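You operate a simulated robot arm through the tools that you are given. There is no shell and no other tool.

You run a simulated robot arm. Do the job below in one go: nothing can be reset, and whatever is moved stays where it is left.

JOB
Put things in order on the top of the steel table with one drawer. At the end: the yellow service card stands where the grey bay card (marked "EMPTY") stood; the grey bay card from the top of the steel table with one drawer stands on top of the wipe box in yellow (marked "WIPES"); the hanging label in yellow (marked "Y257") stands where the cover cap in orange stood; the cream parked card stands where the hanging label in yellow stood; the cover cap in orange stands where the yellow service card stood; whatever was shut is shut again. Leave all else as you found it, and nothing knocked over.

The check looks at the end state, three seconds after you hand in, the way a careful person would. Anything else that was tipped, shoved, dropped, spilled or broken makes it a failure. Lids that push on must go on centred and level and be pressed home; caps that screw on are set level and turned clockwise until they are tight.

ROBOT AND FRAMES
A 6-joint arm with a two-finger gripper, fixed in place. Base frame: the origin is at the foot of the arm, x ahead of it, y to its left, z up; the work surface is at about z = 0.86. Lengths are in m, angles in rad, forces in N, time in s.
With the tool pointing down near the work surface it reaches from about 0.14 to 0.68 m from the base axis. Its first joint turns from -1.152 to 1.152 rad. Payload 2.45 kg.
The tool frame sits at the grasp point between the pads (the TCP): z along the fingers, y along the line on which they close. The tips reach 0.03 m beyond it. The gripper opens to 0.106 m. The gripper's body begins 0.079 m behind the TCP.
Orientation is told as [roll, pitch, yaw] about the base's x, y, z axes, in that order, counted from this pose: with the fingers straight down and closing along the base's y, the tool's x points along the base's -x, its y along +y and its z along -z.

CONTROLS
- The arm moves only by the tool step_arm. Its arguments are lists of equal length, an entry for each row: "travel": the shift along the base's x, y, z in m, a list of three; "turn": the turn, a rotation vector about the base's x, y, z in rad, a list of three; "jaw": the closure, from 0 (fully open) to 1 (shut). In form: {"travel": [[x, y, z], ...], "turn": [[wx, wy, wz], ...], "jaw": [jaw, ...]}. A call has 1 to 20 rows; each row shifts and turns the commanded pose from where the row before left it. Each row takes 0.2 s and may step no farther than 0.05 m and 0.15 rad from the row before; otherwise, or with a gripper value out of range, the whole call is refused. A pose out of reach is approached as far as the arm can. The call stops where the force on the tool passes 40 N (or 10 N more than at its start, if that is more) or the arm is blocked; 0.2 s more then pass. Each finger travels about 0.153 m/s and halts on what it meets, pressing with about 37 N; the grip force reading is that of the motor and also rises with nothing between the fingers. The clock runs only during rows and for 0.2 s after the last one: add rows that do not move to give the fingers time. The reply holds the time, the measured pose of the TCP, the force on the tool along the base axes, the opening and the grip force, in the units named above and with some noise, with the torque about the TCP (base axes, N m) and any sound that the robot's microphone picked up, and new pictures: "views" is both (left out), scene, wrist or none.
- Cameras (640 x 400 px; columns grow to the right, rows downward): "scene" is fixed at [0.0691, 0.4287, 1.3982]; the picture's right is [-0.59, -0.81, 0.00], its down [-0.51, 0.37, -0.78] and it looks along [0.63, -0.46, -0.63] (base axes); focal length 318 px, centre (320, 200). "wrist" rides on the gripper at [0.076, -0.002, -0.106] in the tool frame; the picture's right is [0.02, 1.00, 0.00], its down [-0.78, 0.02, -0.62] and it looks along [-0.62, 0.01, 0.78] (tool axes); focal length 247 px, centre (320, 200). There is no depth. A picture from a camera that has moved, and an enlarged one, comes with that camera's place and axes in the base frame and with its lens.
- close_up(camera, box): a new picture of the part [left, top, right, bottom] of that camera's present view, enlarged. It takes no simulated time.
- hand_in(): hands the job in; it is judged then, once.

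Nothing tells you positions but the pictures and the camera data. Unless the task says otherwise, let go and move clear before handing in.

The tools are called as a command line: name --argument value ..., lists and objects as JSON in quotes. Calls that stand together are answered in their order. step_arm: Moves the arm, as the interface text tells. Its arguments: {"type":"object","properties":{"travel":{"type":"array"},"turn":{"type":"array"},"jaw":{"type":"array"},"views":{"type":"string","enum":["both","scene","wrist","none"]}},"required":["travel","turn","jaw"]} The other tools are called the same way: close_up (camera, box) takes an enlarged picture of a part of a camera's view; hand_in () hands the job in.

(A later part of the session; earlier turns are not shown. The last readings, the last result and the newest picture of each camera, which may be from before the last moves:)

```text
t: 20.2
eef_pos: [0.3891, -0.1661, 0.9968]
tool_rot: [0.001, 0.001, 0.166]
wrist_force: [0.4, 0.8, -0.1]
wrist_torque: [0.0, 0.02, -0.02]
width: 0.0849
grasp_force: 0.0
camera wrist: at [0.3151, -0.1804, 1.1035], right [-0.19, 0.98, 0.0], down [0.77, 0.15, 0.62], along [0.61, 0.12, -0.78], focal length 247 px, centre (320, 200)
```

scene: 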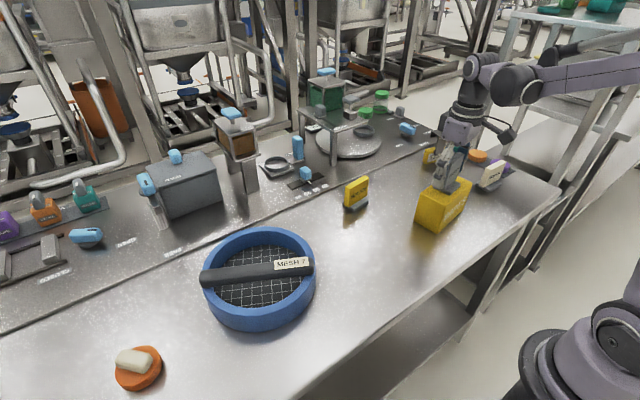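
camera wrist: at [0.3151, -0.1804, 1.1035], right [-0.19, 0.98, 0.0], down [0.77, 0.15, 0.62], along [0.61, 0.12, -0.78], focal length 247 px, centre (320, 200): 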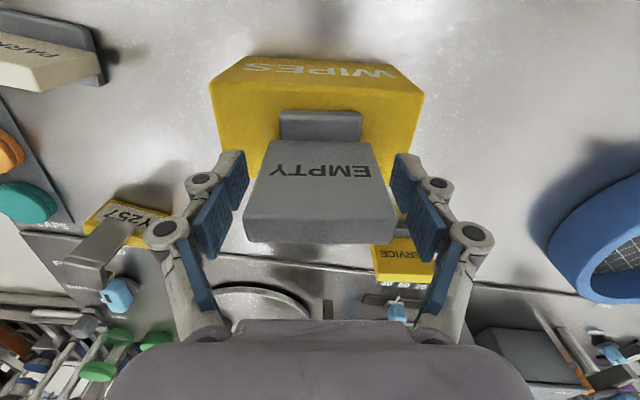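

The bay card stands free on the box. I'll retreat up and move above the service card near (0.54, -0.03).

step_arm --travel '[[0, 0, 0.03], [0, 0, 0.04], [0, 0, 0.04], [0.03, 0.027, 0], [0.03, 0.027, 0], [0.03, 0.027, 0], [0.03, 0.027, 0], [0.03, 0.027, 0], [0, 0, -0.035], [0, 0, -0.035], [0, 0, 0]]' --turn '[[0, 0, 0], [0, 0, 0], [0, 0, 0], [0, 0, -0.006], [0, 0, -0.006], [0, 0, -0.006], [0, 0, -0.006], [0, 0, -0.006], [0, 0, 0], [0, 0, 0], [0, 0, 0]]' --jaw '[0.2, 0.2, 0.2, 0, 0, 0, 0, 0, 0, 0, 0]' --views "both"

close_up --camera "scene" --box '[320, 100, 540, 250]'

close_up --camera "wrist" --box '[240, 60, 400, 180]'

```text
t: 22.6
eef_pos: [0.5384, -0.0309, 1.0367]
tool_rot: [0.0, 0.0, 0.135]
wrist_force: [0.9, 0.4, 0.6]
wrist_torque: [0.0, -0.01, -0.03]
width: 0.1061
grasp_force: 0.1
camera wrist: at [0.4641, -0.042, 1.1457], right [-0.16, 0.99, 0.0], down [0.77, 0.12, 0.62], along [0.61, 0.1, -0.78], focal length 247 px, centre (320, 200)
```

scene: 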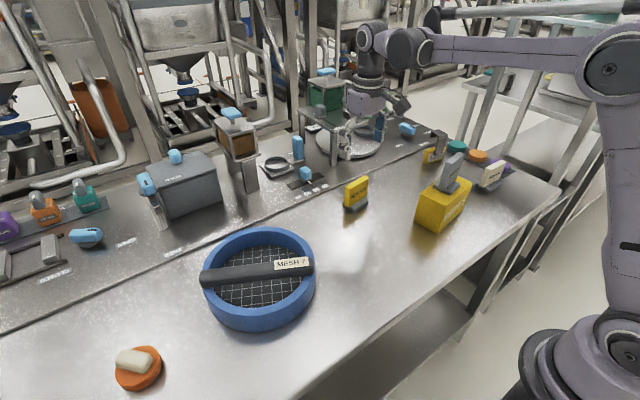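
wrist: 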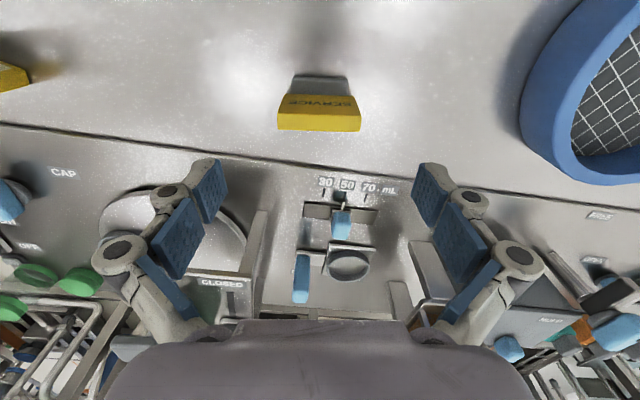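

```text
2.67 times, centred on (430, 175) of scene
camera zoom: at [0.0691, 0.4287, 1.3982], right [-0.59, -0.81, 0.0], down [-0.51, 0.37, -0.78], along [0.63, -0.46, -0.63], focal length 848 px, centre (27, 267)
```

zoom: 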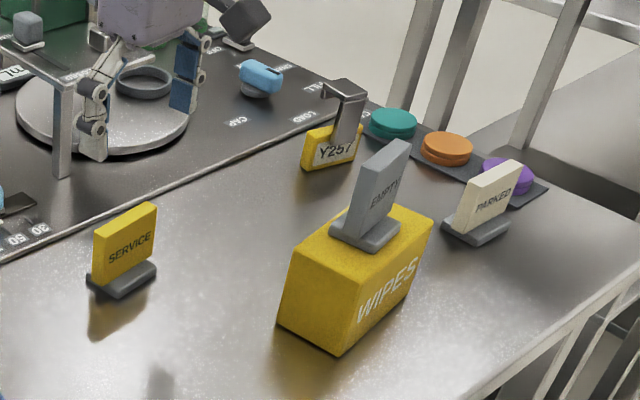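

```text
3.33 times, centred on (320, 120) of wrist
camera zoom: at [0.4641, -0.042, 1.1457], right [-0.16, 0.99, 0.0], down [0.77, 0.12, 0.62], along [0.61, 0.1, -0.78], focal length 823 px, centre (320, 467)
```

zoom: 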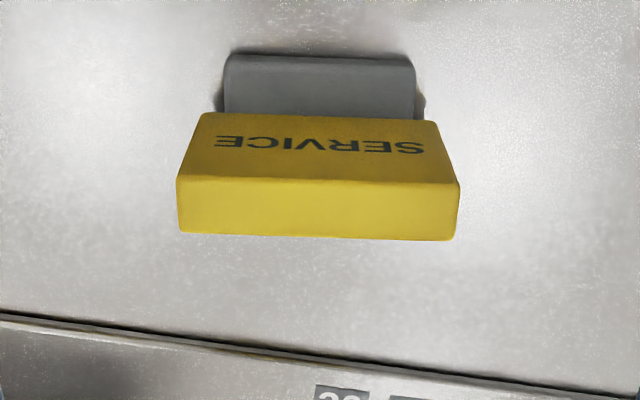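

The bay card looks right on the box. The service card's centre is about 8.6 mm ahead of the TCP, its yaw is about 0.11, and the plate is about 0.075 wide. I'll align and lower.

step_arm --travel '[[0.0085, 0.0012, 0], [0, 0, -0.04], [0, 0, -0.04], [0, 0, -0.03], [0, 0, -0.025], [0, 0, 0]]' --turn '[[0, 0, -0.025], [0, 0, 0], [0, 0, 0], [0, 0, 0], [0, 0, 0], [0, 0, 0]]' --jaw '[0, 0, 0, 0, 0, 0]' --views "both"

close_up --camera "wrist" --box '[180, 80, 460, 270]'

```text
t: 24.0
eef_pos: [0.547, -0.0312, 0.9008]
tool_rot: [0.001, 0.0, 0.112]
wrist_force: [-0.7, -0.2, 0.4]
wrist_torque: [-0.01, 0.04, -0.03]
width: 0.106
grasp_force: 0.0
camera wrist: at [0.4723, -0.0407, 1.0082], right [-0.13, 0.99, 0.0], down [0.78, 0.1, 0.62], along [0.62, 0.08, -0.78], focal length 247 px, centre (320, 200)
```

scene: 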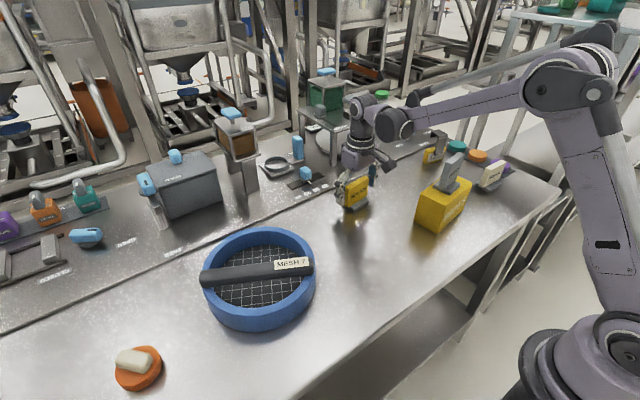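
wrist: 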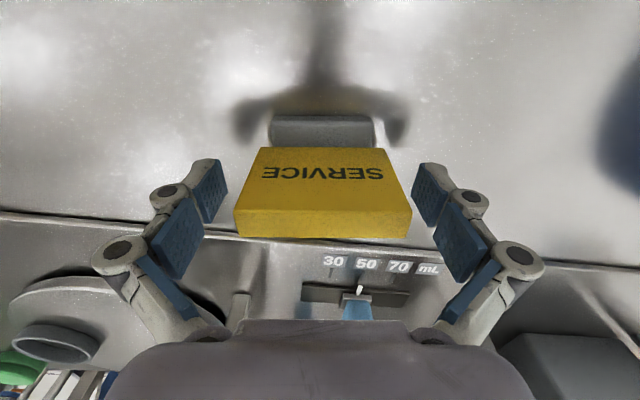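

```text
2.11 times, centred on (320, 175) of wrist
camera zoom: at [0.4723, -0.0407, 1.0082], right [-0.13, 0.99, 0.0], down [0.78, 0.1, 0.62], along [0.62, 0.08, -0.78], focal length 520 px, centre (320, 253)
```

zoom: 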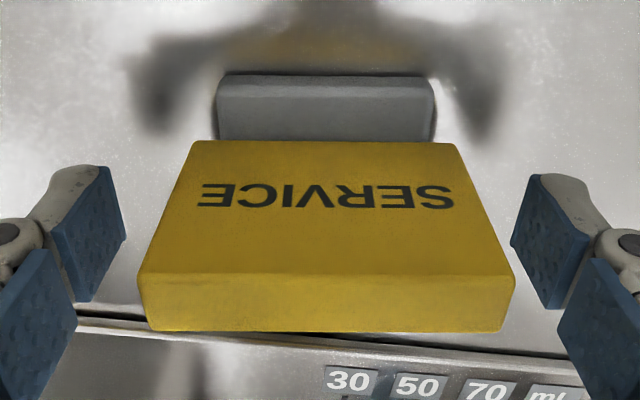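

It's aligned to within about 1 mm. I'll close on the plate and wait, then check the width.

step_arm --travel '[[-0.0002, 0.0014, 0], [0, 0, 0], [0, 0, 0], [0, 0, 0], [0, 0, 0], [0, 0, 0]]' --turn '[[0, 0, 0], [0, 0, 0], [0, 0, 0], [0, 0, 0], [0, 0, 0], [0, 0, 0]]' --jaw '[0.1, 0.6, 0.6, 0.6, 0.6, 0.6]' --views "wrist"

```text
t: 25.4
eef_pos: [0.5474, -0.0302, 0.9006]
tool_rot: [0.0, 0.0, 0.112]
wrist_force: [-0.2, 1.6, 5.1]
wrist_torque: [-0.14, 0.06, -0.01]
width: 0.074
grasp_force: 37.5
camera wrist: at [0.4716, -0.0395, 1.0082], right [-0.13, 0.99, 0.0], down [0.78, 0.1, 0.62], along [0.62, 0.08, -0.78], focal length 247 px, centre (320, 200)
```

wrist: 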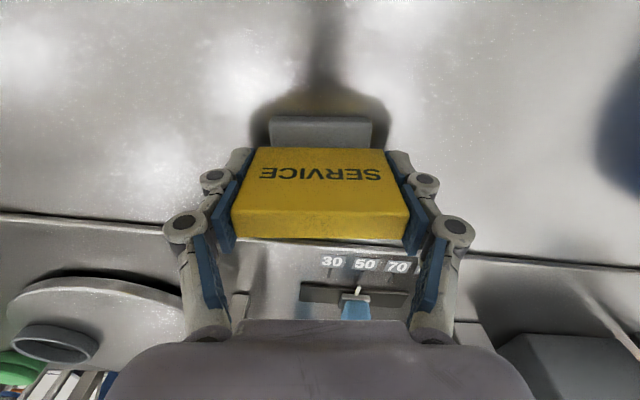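

It's gripped at 0.074. I'll lift gently and verify.

step_arm --travel '[[0, 0, 0.005], [0, 0, 0.01], [0, 0, 0.015], [0, 0, 0]]' --turn '[[0, 0, 0], [0, 0, 0], [0, 0, 0], [0, 0, 0]]' --jaw '[0.6, 0.6, 0.6, 0.6]' --views "wrist"

```text
t: 26.4
eef_pos: [0.5506, -0.0307, 0.931]
tool_rot: [-0.002, 0.0, 0.11]
wrist_force: [0.3, -0.3, -0.4]
wrist_torque: [-0.02, 0.01, 0.0]
width: 0.0744
grasp_force: 36.7
camera wrist: at [0.4731, -0.0403, 1.038], right [-0.13, 0.99, 0.0], down [0.78, 0.1, 0.62], along [0.62, 0.08, -0.78], focal length 247 px, centre (320, 200)
```

wrist: 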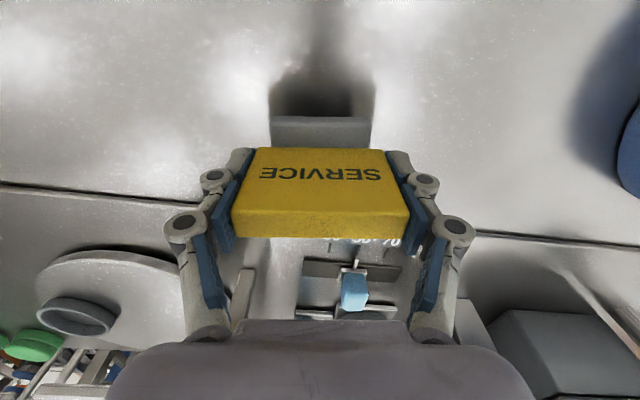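

Solid hold. I'll carry it to the bay spot at about (0.386, 0.069).

step_arm --travel '[[0, 0, 0.03], [0, 0, 0.03], [-0.0322, 0.0198, 0], [-0.0322, 0.0198, 0], [-0.0322, 0.0198, 0], [-0.0322, 0.0198, 0], [-0.0322, 0.0198, 0], [0, 0, 0], [0, 0, -0.03], [0, 0, -0.03], [0, 0, -0.02], [0, 0, 0]]' --turn '[[0, 0, 0], [0, 0, 0], [0, 0, 0.011], [0, 0, 0.011], [0, 0, 0.011], [0, 0, 0.011], [0, 0, 0.01], [0, 0, 0], [0, 0, 0], [0, 0, 0], [0, 0, 0], [0, 0, 0]]' --jaw '[0.6, 0.6, 0.6, 0.6, 0.6, 0.6, 0.6, 0.6, 0.6, 0.6, 0.6, 0.6]' --views "both"

close_up --camera "scene" --box '[320, 160, 420, 280]'

```text
t: 29.0
eef_pos: [0.3853, 0.0722, 0.9109]
tool_rot: [-0.001, 0.0, 0.162]
wrist_force: [0.4, 0.3, -0.5]
wrist_torque: [0.0, 0.01, 0.0]
width: 0.0738
grasp_force: 37.5
camera wrist: at [0.3114, 0.0583, 1.0177], right [-0.19, 0.98, 0.0], down [0.77, 0.15, 0.62], along [0.61, 0.12, -0.78], focal length 247 px, centre (320, 200)
```

scene: 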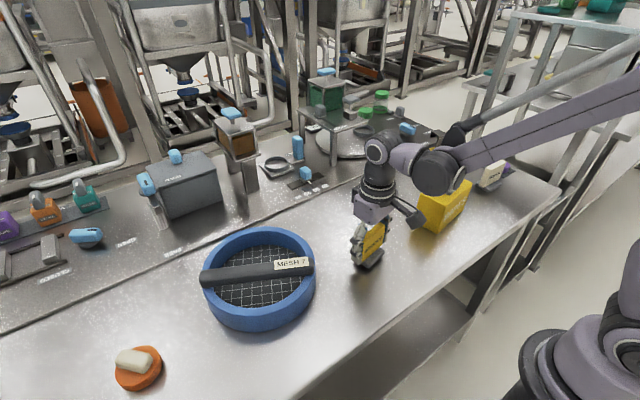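
wrist: 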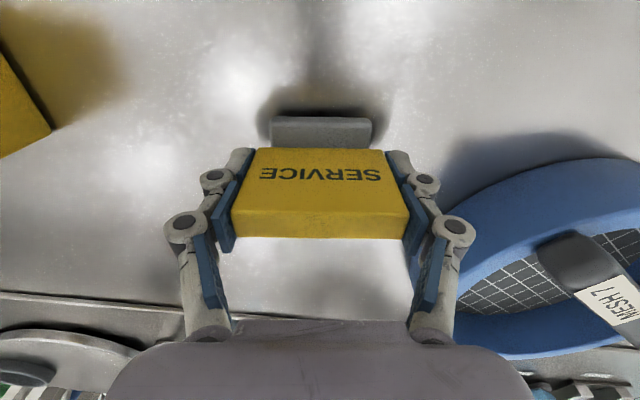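

```text
3.33 times, centred on (370, 220) of scene
camera zoom: at [0.0691, 0.4287, 1.3982], right [-0.59, -0.81, 0.0], down [-0.51, 0.37, -0.78], along [0.63, -0.46, -0.63], focal length 1060 px, centre (153, 133)
```

zoom: 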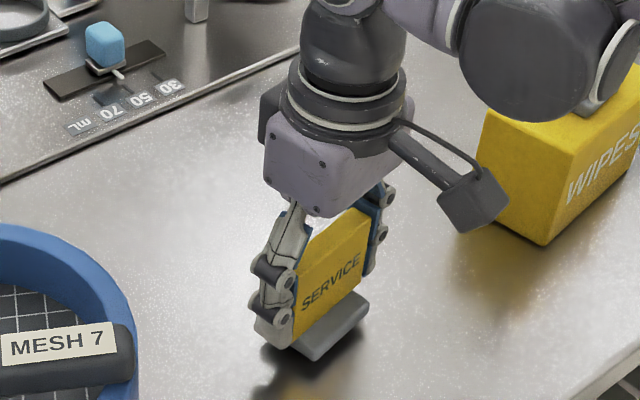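

step_arm --travel '[[0, 0, -0.004], [0, 0, -0.004], [0, 0, -0.001], [0, 0, 0]]' --turn '[[0, 0, 0], [0, 0, 0], [0, 0, 0], [0, 0, 0]]' --jaw '[0.6, 0.6, 0.6, 0.6]' --views "none"

```text
t: 30.0
eef_pos: [0.3858, 0.0703, 0.9016]
tool_rot: [0.0, 0.0, 0.162]
wrist_force: [1.0, 0.4, -0.9]
wrist_torque: [0.03, -0.02, 0.0]
width: 0.0737
grasp_force: 36.9
```

step_arm --travel '[[0, 0, -0.001], [0, 0, 0]]' --turn '[[0, 0, 0], [0, 0, 0]]' --jaw '[0.6, 0.6]' --views "none"

```text
t: 30.6
eef_pos: [0.3853, 0.0701, 0.9005]
tool_rot: [0.0, 0.0, 0.166]
wrist_force: [-0.8, 1.4, 7.5]
wrist_torque: [-0.21, 0.03, -0.03]
width: 0.0744
grasp_force: 37.1
```

It's on the table with 7.5 N contact. I'll open, retreat, and check that it stands.

step_arm --travel '[[0, 0, 0], [0, 0, 0], [0, 0, 0], [0, 0, 0.03], [0, 0, 0.04], [0, 0, 0.04], [0, 0, 0.04], [0, 0, 0]]' --turn '[[0, 0, 0], [0, 0, 0], [0, 0, 0], [0, 0, 0], [0, 0, 0], [0, 0, 0], [0, 0, 0], [0, 0, 0]]' --jaw '[0.2, 0.1, 0.05, 0, 0, 0, 0, 0]' --views "both"

close_up --camera "scene" --box '[320, 160, 420, 280]'

```text
t: 32.4
eef_pos: [0.384, 0.0687, 1.0526]
tool_rot: [0.001, 0.001, 0.164]
wrist_force: [0.6, 0.4, 0.2]
wrist_torque: [-0.03, -0.03, 0.02]
width: 0.1061
grasp_force: 0.1
camera wrist: at [0.3095, 0.0552, 1.1607], right [-0.19, 0.98, 0.0], down [0.77, 0.15, 0.62], along [0.61, 0.12, -0.78], focal length 247 px, centre (320, 200)
```

scene: 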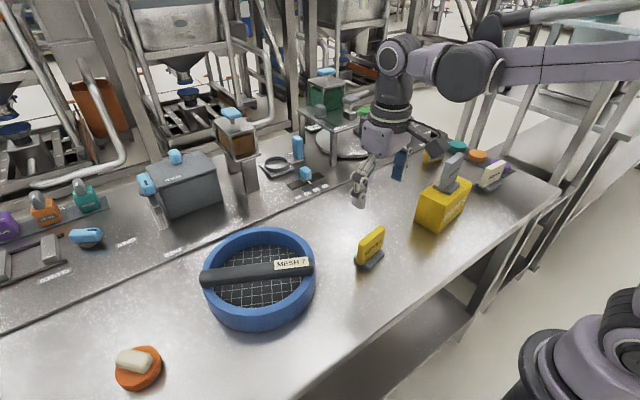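
wrist: 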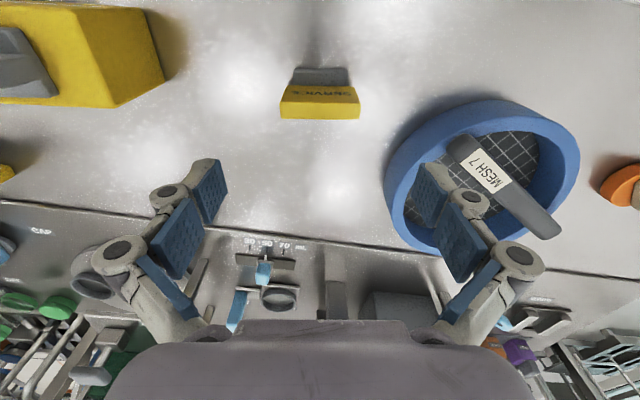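

```text
3.33 times, centred on (370, 220) of scene
camera zoom: at [0.0691, 0.4287, 1.3982], right [-0.59, -0.81, 0.0], down [-0.51, 0.37, -0.78], along [0.63, -0.46, -0.63], focal length 1060 px, centre (153, 133)
```

zoom: 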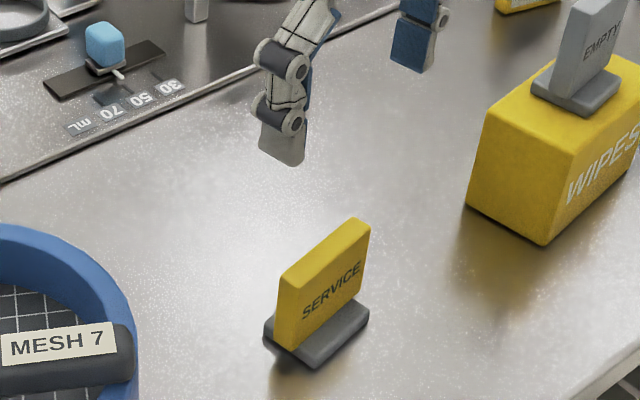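

The service card stands at the bay spot. Next is the orange cap at about (0.426, 0.531); I'll hover above it with the tool turned to match its grip.

step_arm --travel '[[0.0034, 0.0456, 0], [0.0034, 0.0456, 0], [0.0034, 0.0456, 0], [0.0034, 0.0456, 0], [0.0034, 0.0456, 0], [0.0034, 0.0456, 0], [0.0034, 0.0456, 0], [0.0034, 0.0456, 0], [0.0034, 0.0456, 0], [0.0034, 0.0456, -0.01], [0, 0, -0.01], [0, 0, 0]]' --turn '[[0, 0, 0.0474], [0, 0, 0.0474], [0, 0, 0.0474], [0, 0, 0.0474], [0, 0, 0.0474], [0, 0, 0.0474], [0, 0, 0.0474], [0, 0, 0.0474], [0, 0, 0.0474], [0, 0, 0.0474], [0, 0, 0], [0, 0, 0]]' --jaw '[0, 0, 0, 0, 0, 0, 0, 0, 0, 0, 0, 0]' --views "both"

close_up --camera "wrist" --box '[260, 60, 390, 170]'

```text
t: 35.0
eef_pos: [0.4143, 0.5051, 1.0292]
tool_rot: [0.0, 0.001, 0.641]
wrist_force: [0.7, -0.2, 0.1]
wrist_torque: [0.0, -0.01, -0.03]
width: 0.1062
grasp_force: 0.1
out of reach, approached as far as the arm can: row 10
camera wrist: at [0.354, 0.4581, 1.1367], right [-0.61, 0.79, 0.0], down [0.62, 0.48, 0.62], along [0.49, 0.38, -0.78], focal length 247 px, centre (320, 200)
```

scene: 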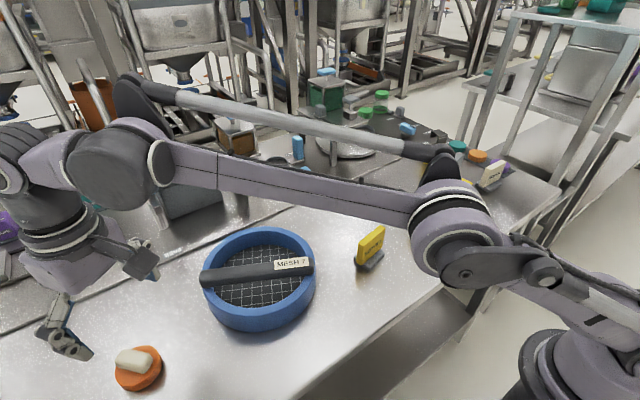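
wrist: 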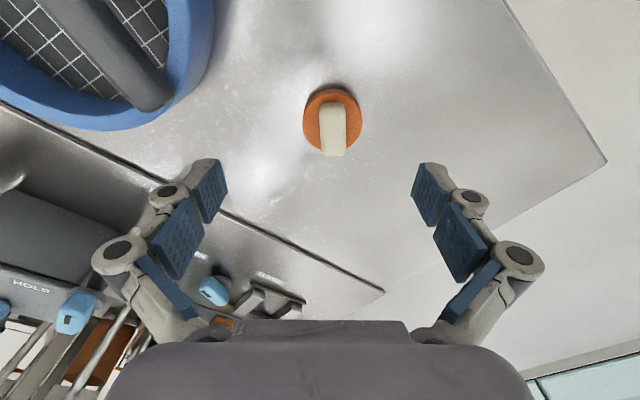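

```text
3.64 times, centred on (325, 115) of wrist
camera zoom: at [0.354, 0.4581, 1.1367], right [-0.61, 0.79, 0.0], down [0.62, 0.48, 0.62], along [0.49, 0.38, -0.78], focal length 898 px, centre (302, 509)
```

zoom: 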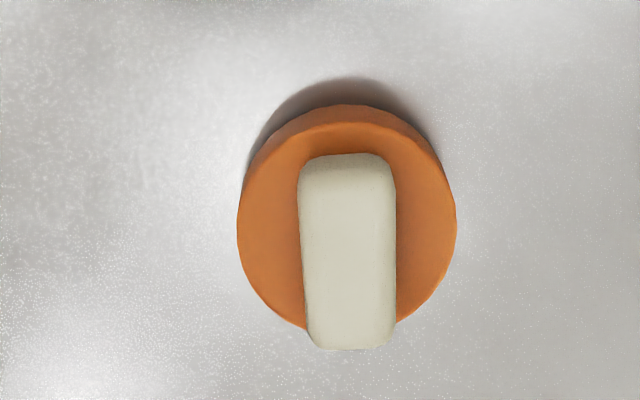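

The cap's centre is at about (0.426, 0.531): the disc is 0.066 across and the block is about 0.027 wide, centred on it like a grip. The arm hit its reach limit at this height, so I'll lower first, which gives more reach, and read the pose.

step_arm --travel '[[0, 0, -0.03], [0, 0, -0.03], [0, 0, 0]]' --turn '[[0, 0, 0], [0, 0, 0], [0, 0, 0]]' --jaw '[0, 0, 0]' --views "wrist"

```text
t: 35.8
eef_pos: [0.4134, 0.505, 0.9694]
tool_rot: [0.001, 0.0, 0.638]
wrist_force: [-0.6, 0.6, -0.2]
wrist_torque: [0.03, 0.04, -0.05]
width: 0.1059
grasp_force: 0.1
camera wrist: at [0.3535, 0.4587, 1.0779], right [-0.61, 0.79, 0.0], down [0.62, 0.48, 0.62], along [0.49, 0.38, -0.78], focal length 247 px, centre (320, 200)
```

wrist: 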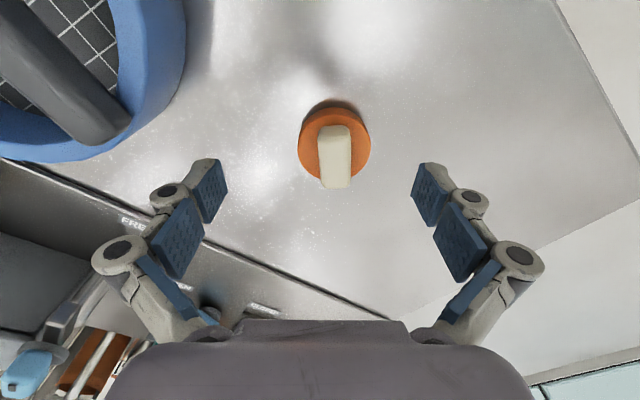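

step_arm --travel '[[0, 0, -0.024], [0.0062, 0.0128, 0], [0.0062, 0.0128, 0], [0, 0, 0]]' --turn '[[0, 0, 0], [0, 0, 0], [0, 0, 0], [0, 0, 0]]' --jaw '[0, 0, 0, 0]' --views "wrist"

close_up --camera "wrist" --box '[230, 90, 410, 240]'

```text
t: 36.8
eef_pos: [0.4243, 0.5299, 0.9458]
tool_rot: [0.0, -0.001, 0.64]
wrist_force: [0.3, 1.1, -0.1]
wrist_torque: [-0.07, -0.01, -0.01]
width: 0.1062
grasp_force: 0.1
camera wrist: at [0.364, 0.4834, 1.0521], right [-0.61, 0.79, 0.0], down [0.62, 0.48, 0.62], along [0.49, 0.38, -0.78], focal length 247 px, centre (320, 200)
```

wrist: 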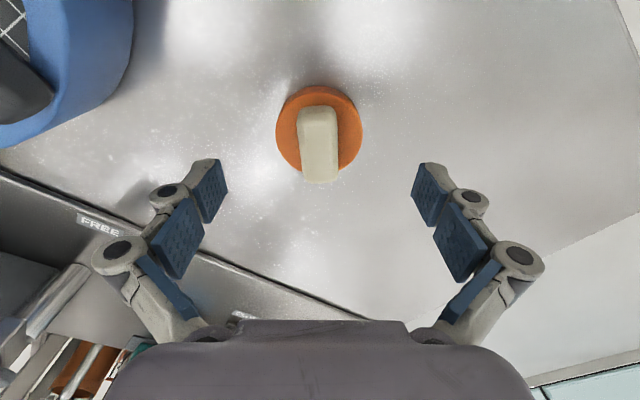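

```text
2.67 times, centred on (320, 165) of wrist
camera zoom: at [0.364, 0.4834, 1.0521], right [-0.61, 0.79, 0.0], down [0.62, 0.48, 0.62], along [0.49, 0.38, -0.78], focal length 659 px, centre (320, 293)
```

zoom: 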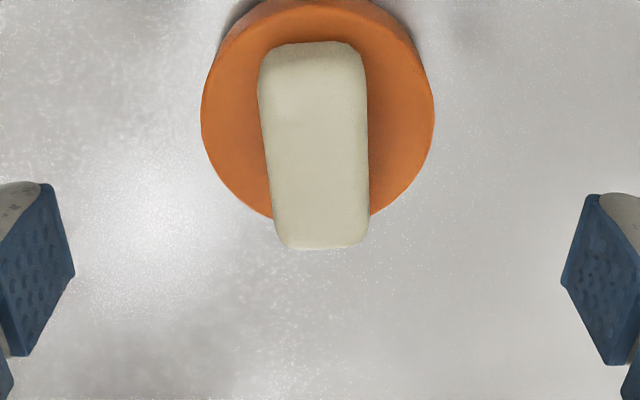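

The TCP is within about 1 mm of the cap centre. I'll turn slightly (+0.04) to match the grip and lower so the fingers straddle the block just above the disc.

step_arm --travel '[[0, 0, -0.013], [0, 0, -0.013], [0, 0, -0.011], [0, 0, 0]]' --turn '[[0, 0, 0.02], [0, 0, 0.02], [0, 0, 0], [0, 0, 0]]' --jaw '[0, 0, 0, 0]' --views "both"

close_up --camera "wrist" --box '[200, 100, 440, 250]'

close_up --camera "scene" --box '[80, 300, 200, 400]'

```text
t: 37.8
eef_pos: [0.4242, 0.5309, 0.91]
tool_rot: [0.0, 0.001, 0.678]
wrist_force: [1.0, -0.1, -0.7]
wrist_torque: [0.0, -0.01, 0.03]
width: 0.1061
grasp_force: 0.0
camera wrist: at [0.367, 0.4811, 1.0167], right [-0.65, 0.76, 0.0], down [0.6, 0.51, 0.62], along [0.47, 0.4, -0.78], focal length 247 px, centre (320, 200)
```

scene: 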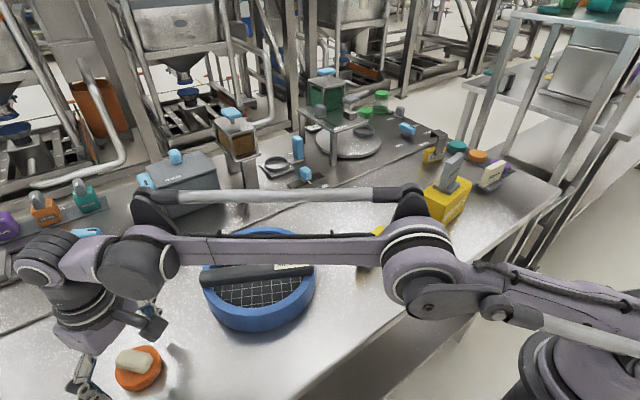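
wrist: 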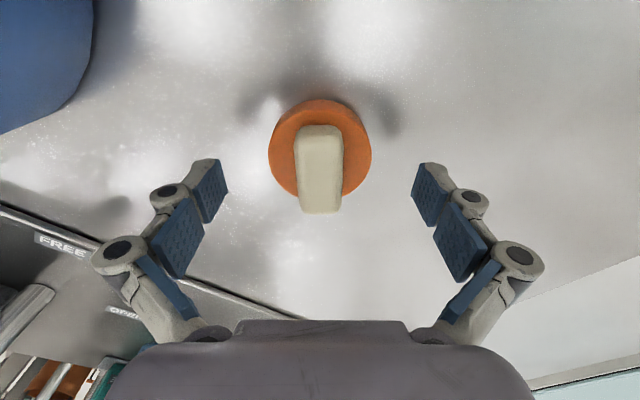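

```text
2.67 times, centred on (320, 175) of wrist
camera zoom: at [0.367, 0.4811, 1.0167], right [-0.65, 0.76, 0.0], down [0.6, 0.51, 0.62], along [0.47, 0.4, -0.78], focal length 659 px, centre (320, 267)
```

zoom: 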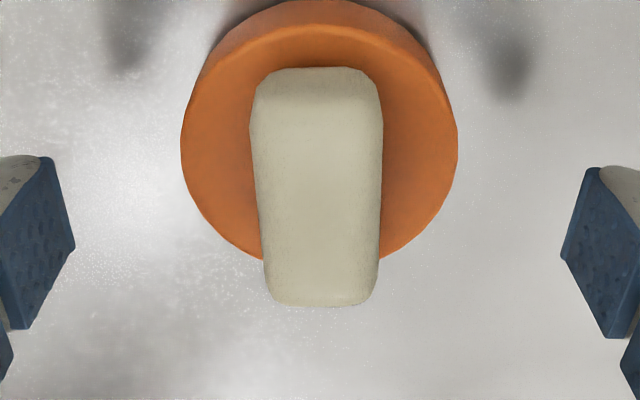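

```text
4.00 times, centred on (140, 350) of scene
camera zoom: at [0.0691, 0.4287, 1.3982], right [-0.59, -0.81, 0.0], down [-0.51, 0.37, -0.78], along [0.63, -0.46, -0.63], focal length 1272 px, centre (1040, -400)
```

zoom: 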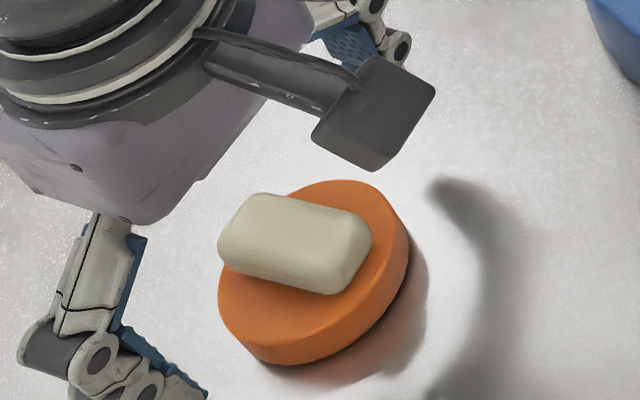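

Aligned. I'll close on the block and wait.

step_arm --travel '[[0, 0, -0.002], [0, 0, 0], [0, 0, 0], [0, 0, 0], [0, 0, 0], [0, 0, 0]]' --turn '[[0, 0, 0], [0, 0, 0], [0, 0, 0], [0, 0, 0], [0, 0, 0], [0, 0, 0]]' --jaw '[0.4, 0.7, 0.9, 0.9, 0.9, 0.9]' --views "both"

close_up --camera "wrist" --box '[200, 100, 440, 250]'

```text
t: 38.5
eef_pos: [0.4247, 0.5294, 0.9126]
tool_rot: [0.001, -0.002, 0.679]
wrist_force: [-0.3, 3.2, 27.6]
wrist_torque: [-0.28, -0.09, 0.05]
width: 0.0246
grasp_force: 37.7
stopped in row 3: the force on the tool passed its limit at 42 N (the readings are from after the stop); the commanded pose is now the measured one
camera wrist: at [0.3664, 0.4808, 1.0192], right [-0.65, 0.76, 0.0], down [0.6, 0.51, 0.62], along [0.48, 0.4, -0.78], focal length 247 px, centre (320, 200)
```

scene: 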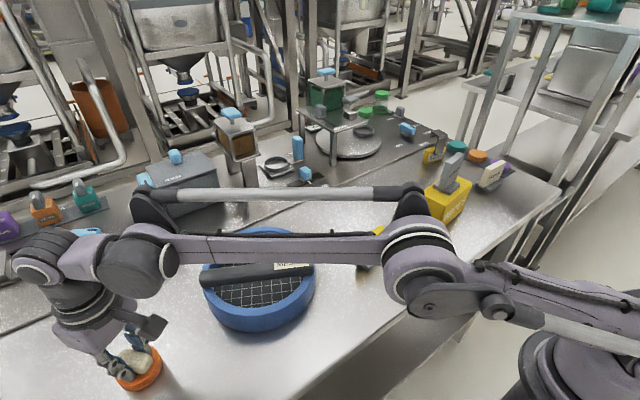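
wrist: 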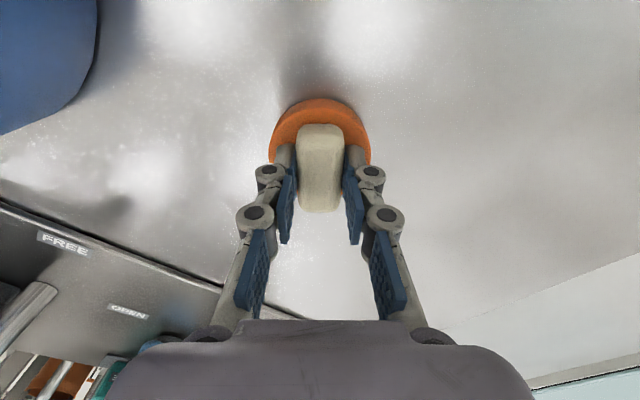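

```text
2.67 times, centred on (320, 175) of wrist
camera zoom: at [0.3664, 0.4808, 1.0192], right [-0.65, 0.76, 0.0], down [0.6, 0.51, 0.62], along [0.48, 0.4, -0.78], focal length 659 px, centre (320, 267)
```

zoom: 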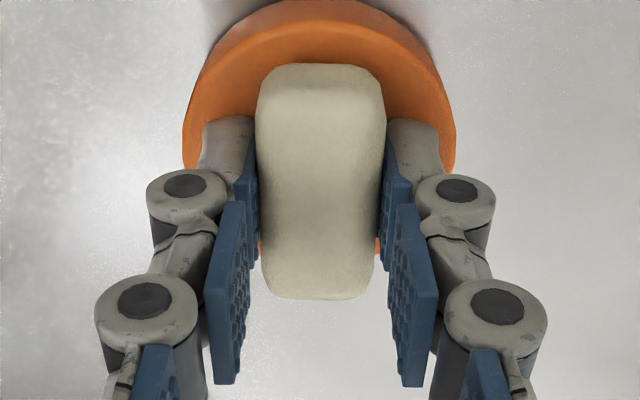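

The grip is on the block (width 0.025), and the closing tips pressed down on the disc. I'll lift slightly to relieve that and see whether the disc comes along.

step_arm --travel '[[0, 0, 0.002], [0, 0, 0], [0, 0, 0.01], [0, 0, 0.01], [0, 0, 0]]' --turn '[[0, 0, 0], [0, 0, 0], [0, 0, 0], [0, 0, 0], [0, 0, 0]]' --jaw '[0.9, 0.9, 0.9, 0.9, 0.9]' --views "both"

close_up --camera "wrist" --box '[200, 100, 440, 250]'

close_up --camera "scene" --box '[80, 300, 200, 400]'

```text
t: 39.7
eef_pos: [0.425, 0.5292, 0.9308]
tool_rot: [-0.001, -0.001, 0.679]
wrist_force: [0.4, 0.2, -0.1]
wrist_torque: [-0.01, -0.04, -0.02]
width: 0.025
grasp_force: 36.8
camera wrist: at [0.3673, 0.4797, 1.039], right [-0.64, 0.77, 0.0], down [0.6, 0.5, 0.62], along [0.48, 0.4, -0.78], focal length 247 px, centre (320, 200)
```

scene: 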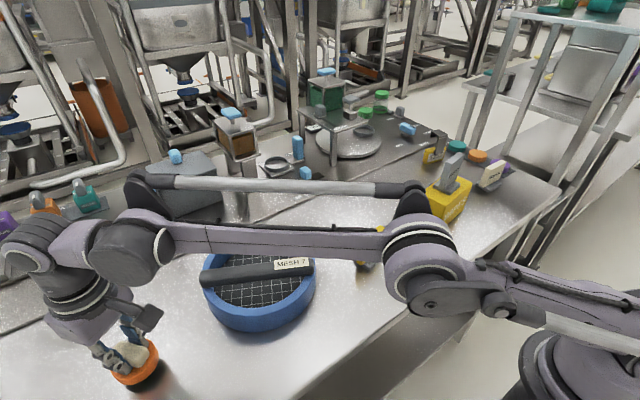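
wrist: 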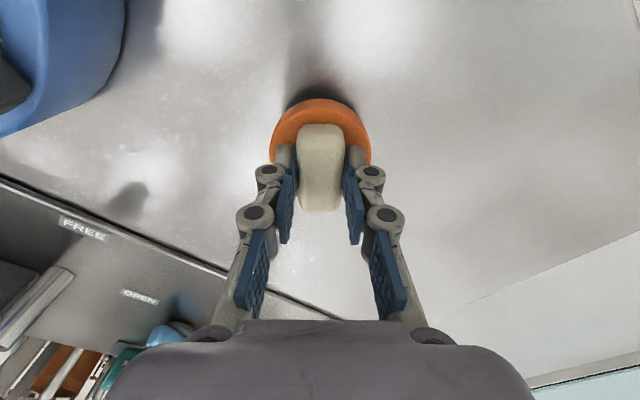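

```text
2.67 times, centred on (320, 175) of wrist
camera zoom: at [0.3673, 0.4797, 1.039], right [-0.64, 0.77, 0.0], down [0.6, 0.5, 0.62], along [0.48, 0.4, -0.78], focal length 659 px, centre (320, 267)
```

zoom: 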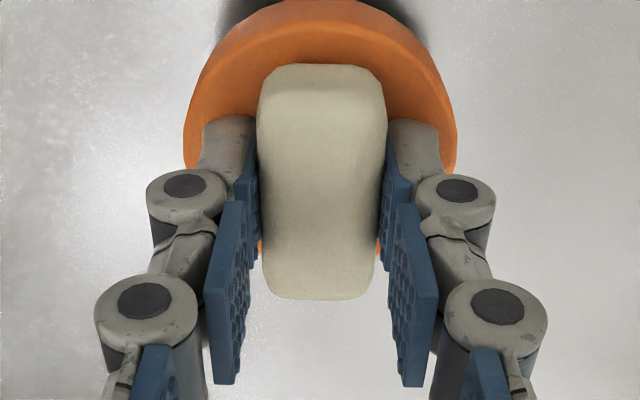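

```text
4.00 times, centred on (140, 350) of scene
camera zoom: at [0.0691, 0.4287, 1.3982], right [-0.59, -0.81, 0.0], down [-0.51, 0.37, -0.78], along [0.63, -0.46, -0.63], focal length 1272 px, centre (1040, -400)
```

zoom: 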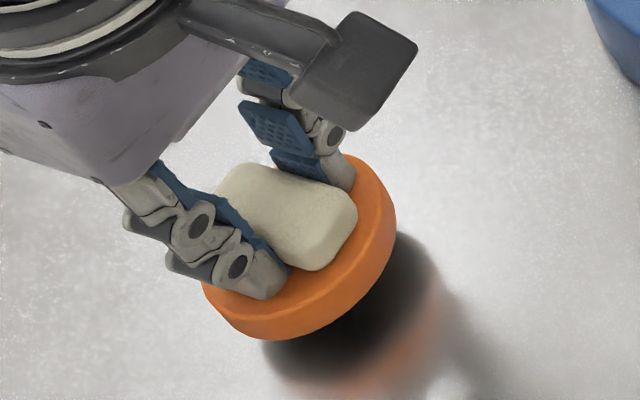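

The disc lifts with the block, so it is one piece, the cover cap. I'll carry it high and inward, over to the former service spot at (0.547, -0.030).

step_arm --travel '[[-0.012, -0.03, 0.03], [-0.012, -0.03, 0.03], [-0.012, -0.03, 0.03], [0, -0.03, 0.03], [0.0159, -0.0439, 0], [0.0159, -0.0439, 0], [0.0159, -0.0439, 0], [0.0159, -0.0439, 0], [0.0159, -0.0439, 0], [0.0159, -0.0439, 0], [0.0159, -0.0439, 0], [0.0159, -0.0439, 0], [0.0159, -0.0439, 0], [0.0159, -0.0439, 0], [0, 0, -0.03], [0, 0, 0], [0, 0, 0]]' --turn '[[0, 0, 0], [0, 0, 0], [0, 0, 0], [0, 0, 0], [0, 0, 0], [0, 0, 0], [0, 0, 0], [0, 0, 0], [0, 0, 0], [0, 0, 0], [0, 0, 0], [0, 0, 0], [0, 0, 0], [0, 0, 0], [0, 0, 0], [0, 0, 0], [0, 0, 0]]' --jaw '[0.9, 0.9, 0.9, 0.9, 0.9, 0.9, 0.9, 0.9, 0.9, 0.9, 0.9, 0.9, 0.9, 0.9, 0.9, 0.9, 0.9]' --views "both"

```text
t: 43.3
eef_pos: [0.5497, -0.0271, 1.0195]
tool_rot: [0.0, -0.002, 0.676]
wrist_force: [0.3, 0.2, -0.4]
wrist_torque: [0.03, 0.04, -0.01]
width: 0.0252
grasp_force: 37.2
camera wrist: at [0.4919, -0.0768, 1.1281], right [-0.64, 0.77, 0.0], down [0.6, 0.5, 0.62], along [0.48, 0.4, -0.78], focal length 247 px, centre (320, 200)
```

scene: 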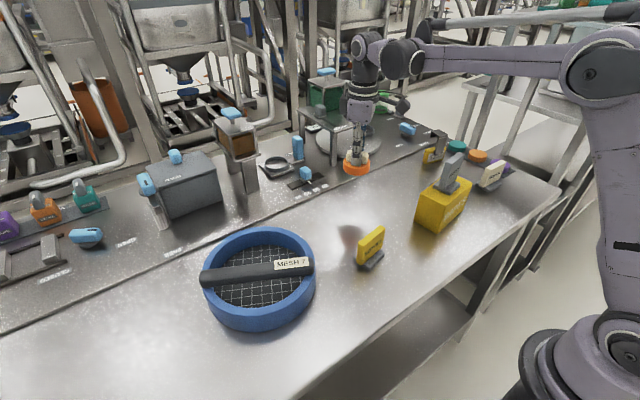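
wrist: 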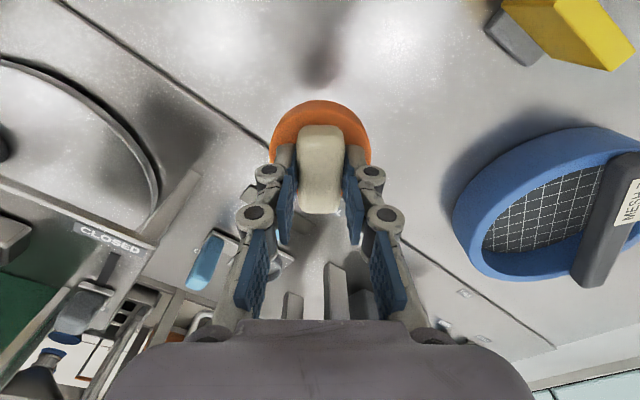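

The cap is over the service spot. I'll lower it in stages.

step_arm --travel '[[0, 0, -0.03], [0, 0, -0.03], [0, 0, -0.03], [0, 0, -0.006], [0, 0, 0], [0, 0, 0]]' --turn '[[0, 0, 0], [0, 0, 0], [0, 0, 0], [0, 0, 0], [0, 0, 0], [0, 0, 0]]' --jaw '[0.9, 0.9, 0.9, 0.9, 0.9, 0.9]' --views "both"

close_up --camera "scene" --box '[310, 130, 420, 230]'

```text
t: 44.7
eef_pos: [0.5489, -0.0286, 0.9263]
tool_rot: [0.0, 0.0, 0.676]
wrist_force: [0.6, -0.2, -1.0]
wrist_torque: [-0.02, 0.01, 0.03]
width: 0.0245
grasp_force: 37.5
camera wrist: at [0.4909, -0.0783, 1.0334], right [-0.64, 0.77, 0.0], down [0.6, 0.5, 0.62], along [0.48, 0.4, -0.78], focal length 247 px, centre (320, 200)
```

scene: 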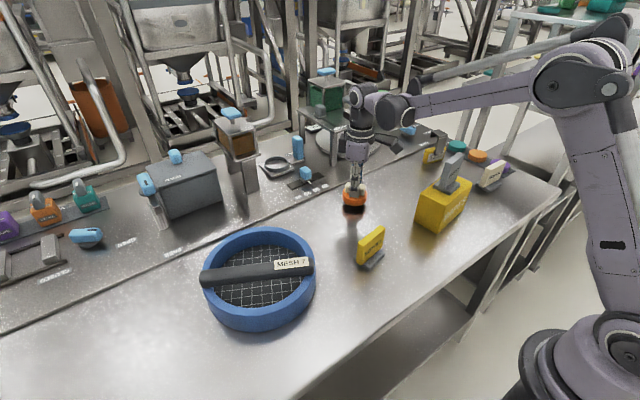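
wrist: 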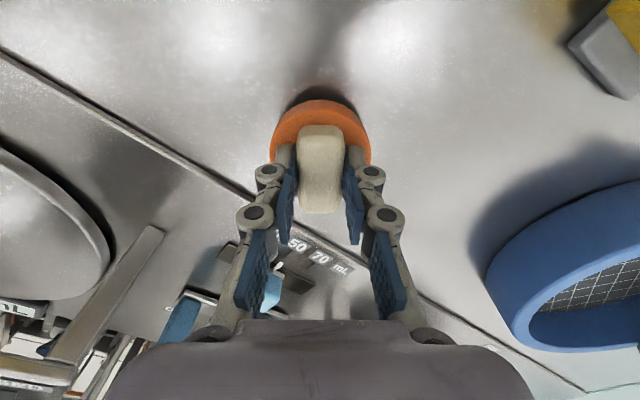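

```text
4.00 times, centred on (365, 180) of scene
camera zoom: at [0.0691, 0.4287, 1.3982], right [-0.59, -0.81, 0.0], down [-0.51, 0.37, -0.78], along [0.63, -0.46, -0.63], focal length 1272 px, centre (140, 280)
```

zoom: 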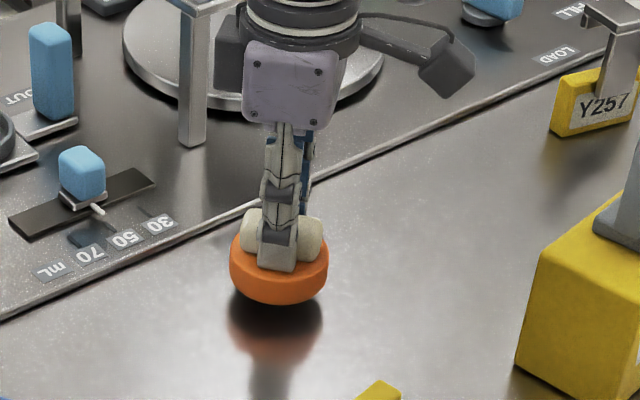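

step_arm --travel '[[0, 0, -0.006], [0, 0, -0.005], [0, 0, 0]]' --turn '[[0, 0, 0], [0, 0, 0], [0, 0, 0]]' --jaw '[0.9, 0.9, 0.9]' --views "none"

```text
t: 45.5
eef_pos: [0.5487, -0.0292, 0.9138]
tool_rot: [-0.001, 0.001, 0.675]
wrist_force: [-0.5, 0.0, 0.0]
wrist_torque: [0.01, 0.0, 0.02]
width: 0.025
grasp_force: 36.8
```

step_arm --travel '[[0, 0, -0.0015], [0, 0, 0]]' --turn '[[0, 0, 0], [0, 0, 0]]' --jaw '[0.9, 0.9]' --views "none"

```text
t: 46.1
eef_pos: [0.5489, -0.0286, 0.9135]
tool_rot: [-0.003, 0.0, 0.676]
wrist_force: [-0.6, -1.3, -0.5]
wrist_torque: [0.0, 0.02, 0.0]
width: 0.0249
grasp_force: 37.4
```

step_arm --travel '[[0, 0, -0.0015], [0, 0, 0]]' --turn '[[0, 0, 0], [0, 0, 0]]' --jaw '[0.9, 0.9]' --views "none"

```text
t: 46.7
eef_pos: [0.5478, -0.031, 0.9116]
tool_rot: [-0.002, 0.0, 0.677]
wrist_force: [-0.4, 0.2, -1.3]
wrist_torque: [0.03, -0.02, 0.0]
width: 0.0248
grasp_force: 37.0
```

step_arm --travel '[[0, 0, -0.0015], [0, 0, 0]]' --turn '[[0, 0, 0], [0, 0, 0]]' --jaw '[0.9, 0.9]' --views "scene"

close_up --camera "scene" --box '[310, 130, 420, 230]'

```text
t: 47.3
eef_pos: [0.5492, -0.03, 0.9123]
tool_rot: [-0.001, -0.001, 0.676]
wrist_force: [1.8, -4.1, 13.0]
wrist_torque: [0.15, -0.15, -0.06]
width: 0.0249
grasp_force: 36.7
```

scene: 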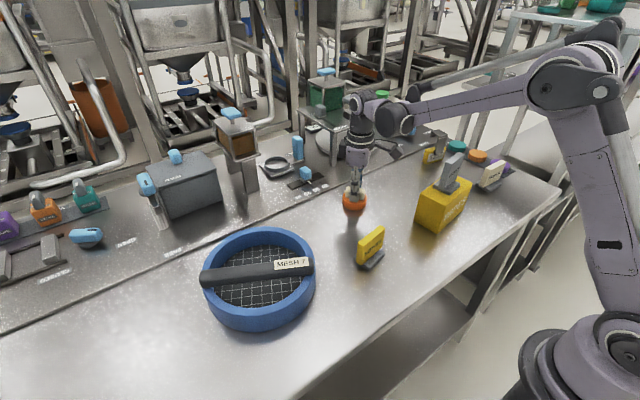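

```text
4.00 times, centred on (365, 180) of scene
camera zoom: at [0.0689, 0.4287, 1.3982], right [-0.59, -0.81, 0.0], down [-0.51, 0.37, -0.78], along [0.63, -0.46, -0.63], focal length 1272 px, centre (140, 280)
```

zoom: 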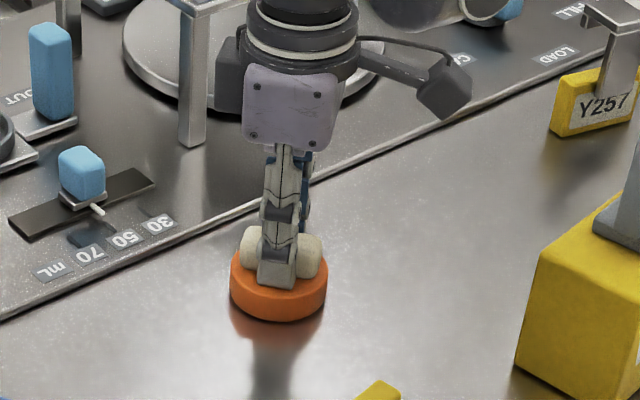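

The cap rests on the table (13 N). I'll relieve, open, retreat up, and check it.

step_arm --travel '[[0, 0, 0.0007], [0, 0, 0], [0, 0, 0], [0, 0, 0], [0, 0, 0.03], [0, 0, 0.04], [0, 0, 0.04], [0, 0, 0.03], [0, 0, 0]]' --turn '[[0, 0, 0], [0, 0, 0], [0, 0, 0], [0, 0, 0], [0, 0, 0], [0, 0, 0], [0, 0, 0], [0, 0, 0], [0, 0, 0]]' --jaw '[0.9, 0.6, 0.3, 0.2, 0.1, 0, 0, 0, 0]' --views "both"

close_up --camera "scene" --box '[310, 100, 540, 240]'

```text
t: 49.3
eef_pos: [0.5487, -0.0314, 1.051]
tool_rot: [-0.001, 0.0, 0.676]
wrist_force: [0.5, 0.3, -0.1]
wrist_torque: [0.01, 0.01, -0.02]
width: 0.1059
grasp_force: 0.1
camera wrist: at [0.4908, -0.0799, 1.1578], right [-0.64, 0.77, 0.0], down [0.6, 0.5, 0.62], along [0.48, 0.4, -0.78], focal length 247 px, centre (320, 200)
```

scene: 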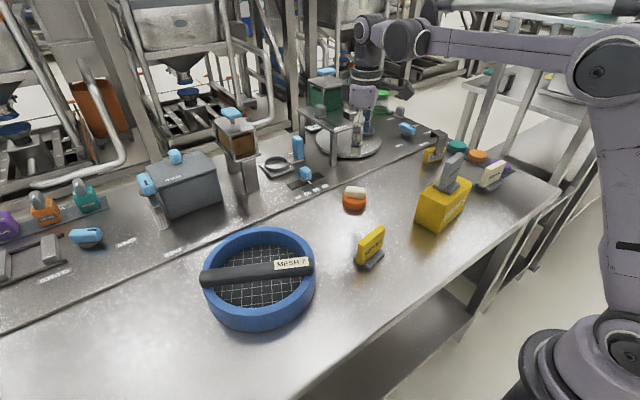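
wrist: 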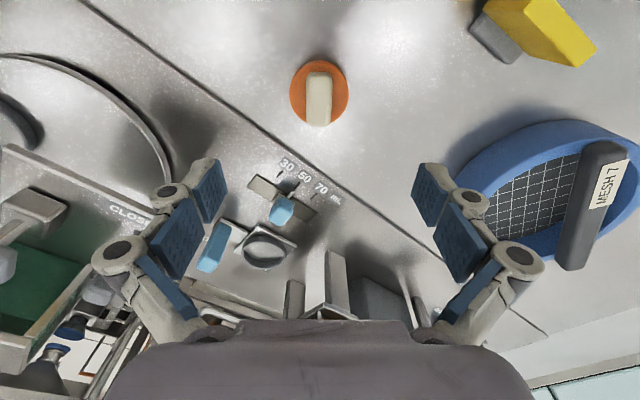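

```text
2.78 times, centred on (425, 170) of scene
camera zoom: at [0.0691, 0.4287, 1.3982], right [-0.59, -0.81, 0.0], down [-0.51, 0.37, -0.78], along [0.63, -0.46, -0.63], focal length 885 px, centre (28, 284)
```

zoom: 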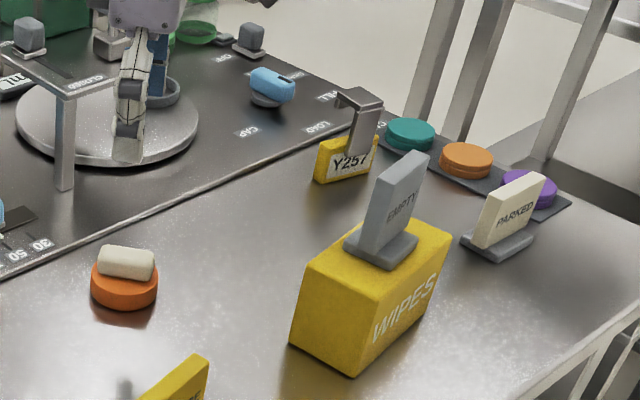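

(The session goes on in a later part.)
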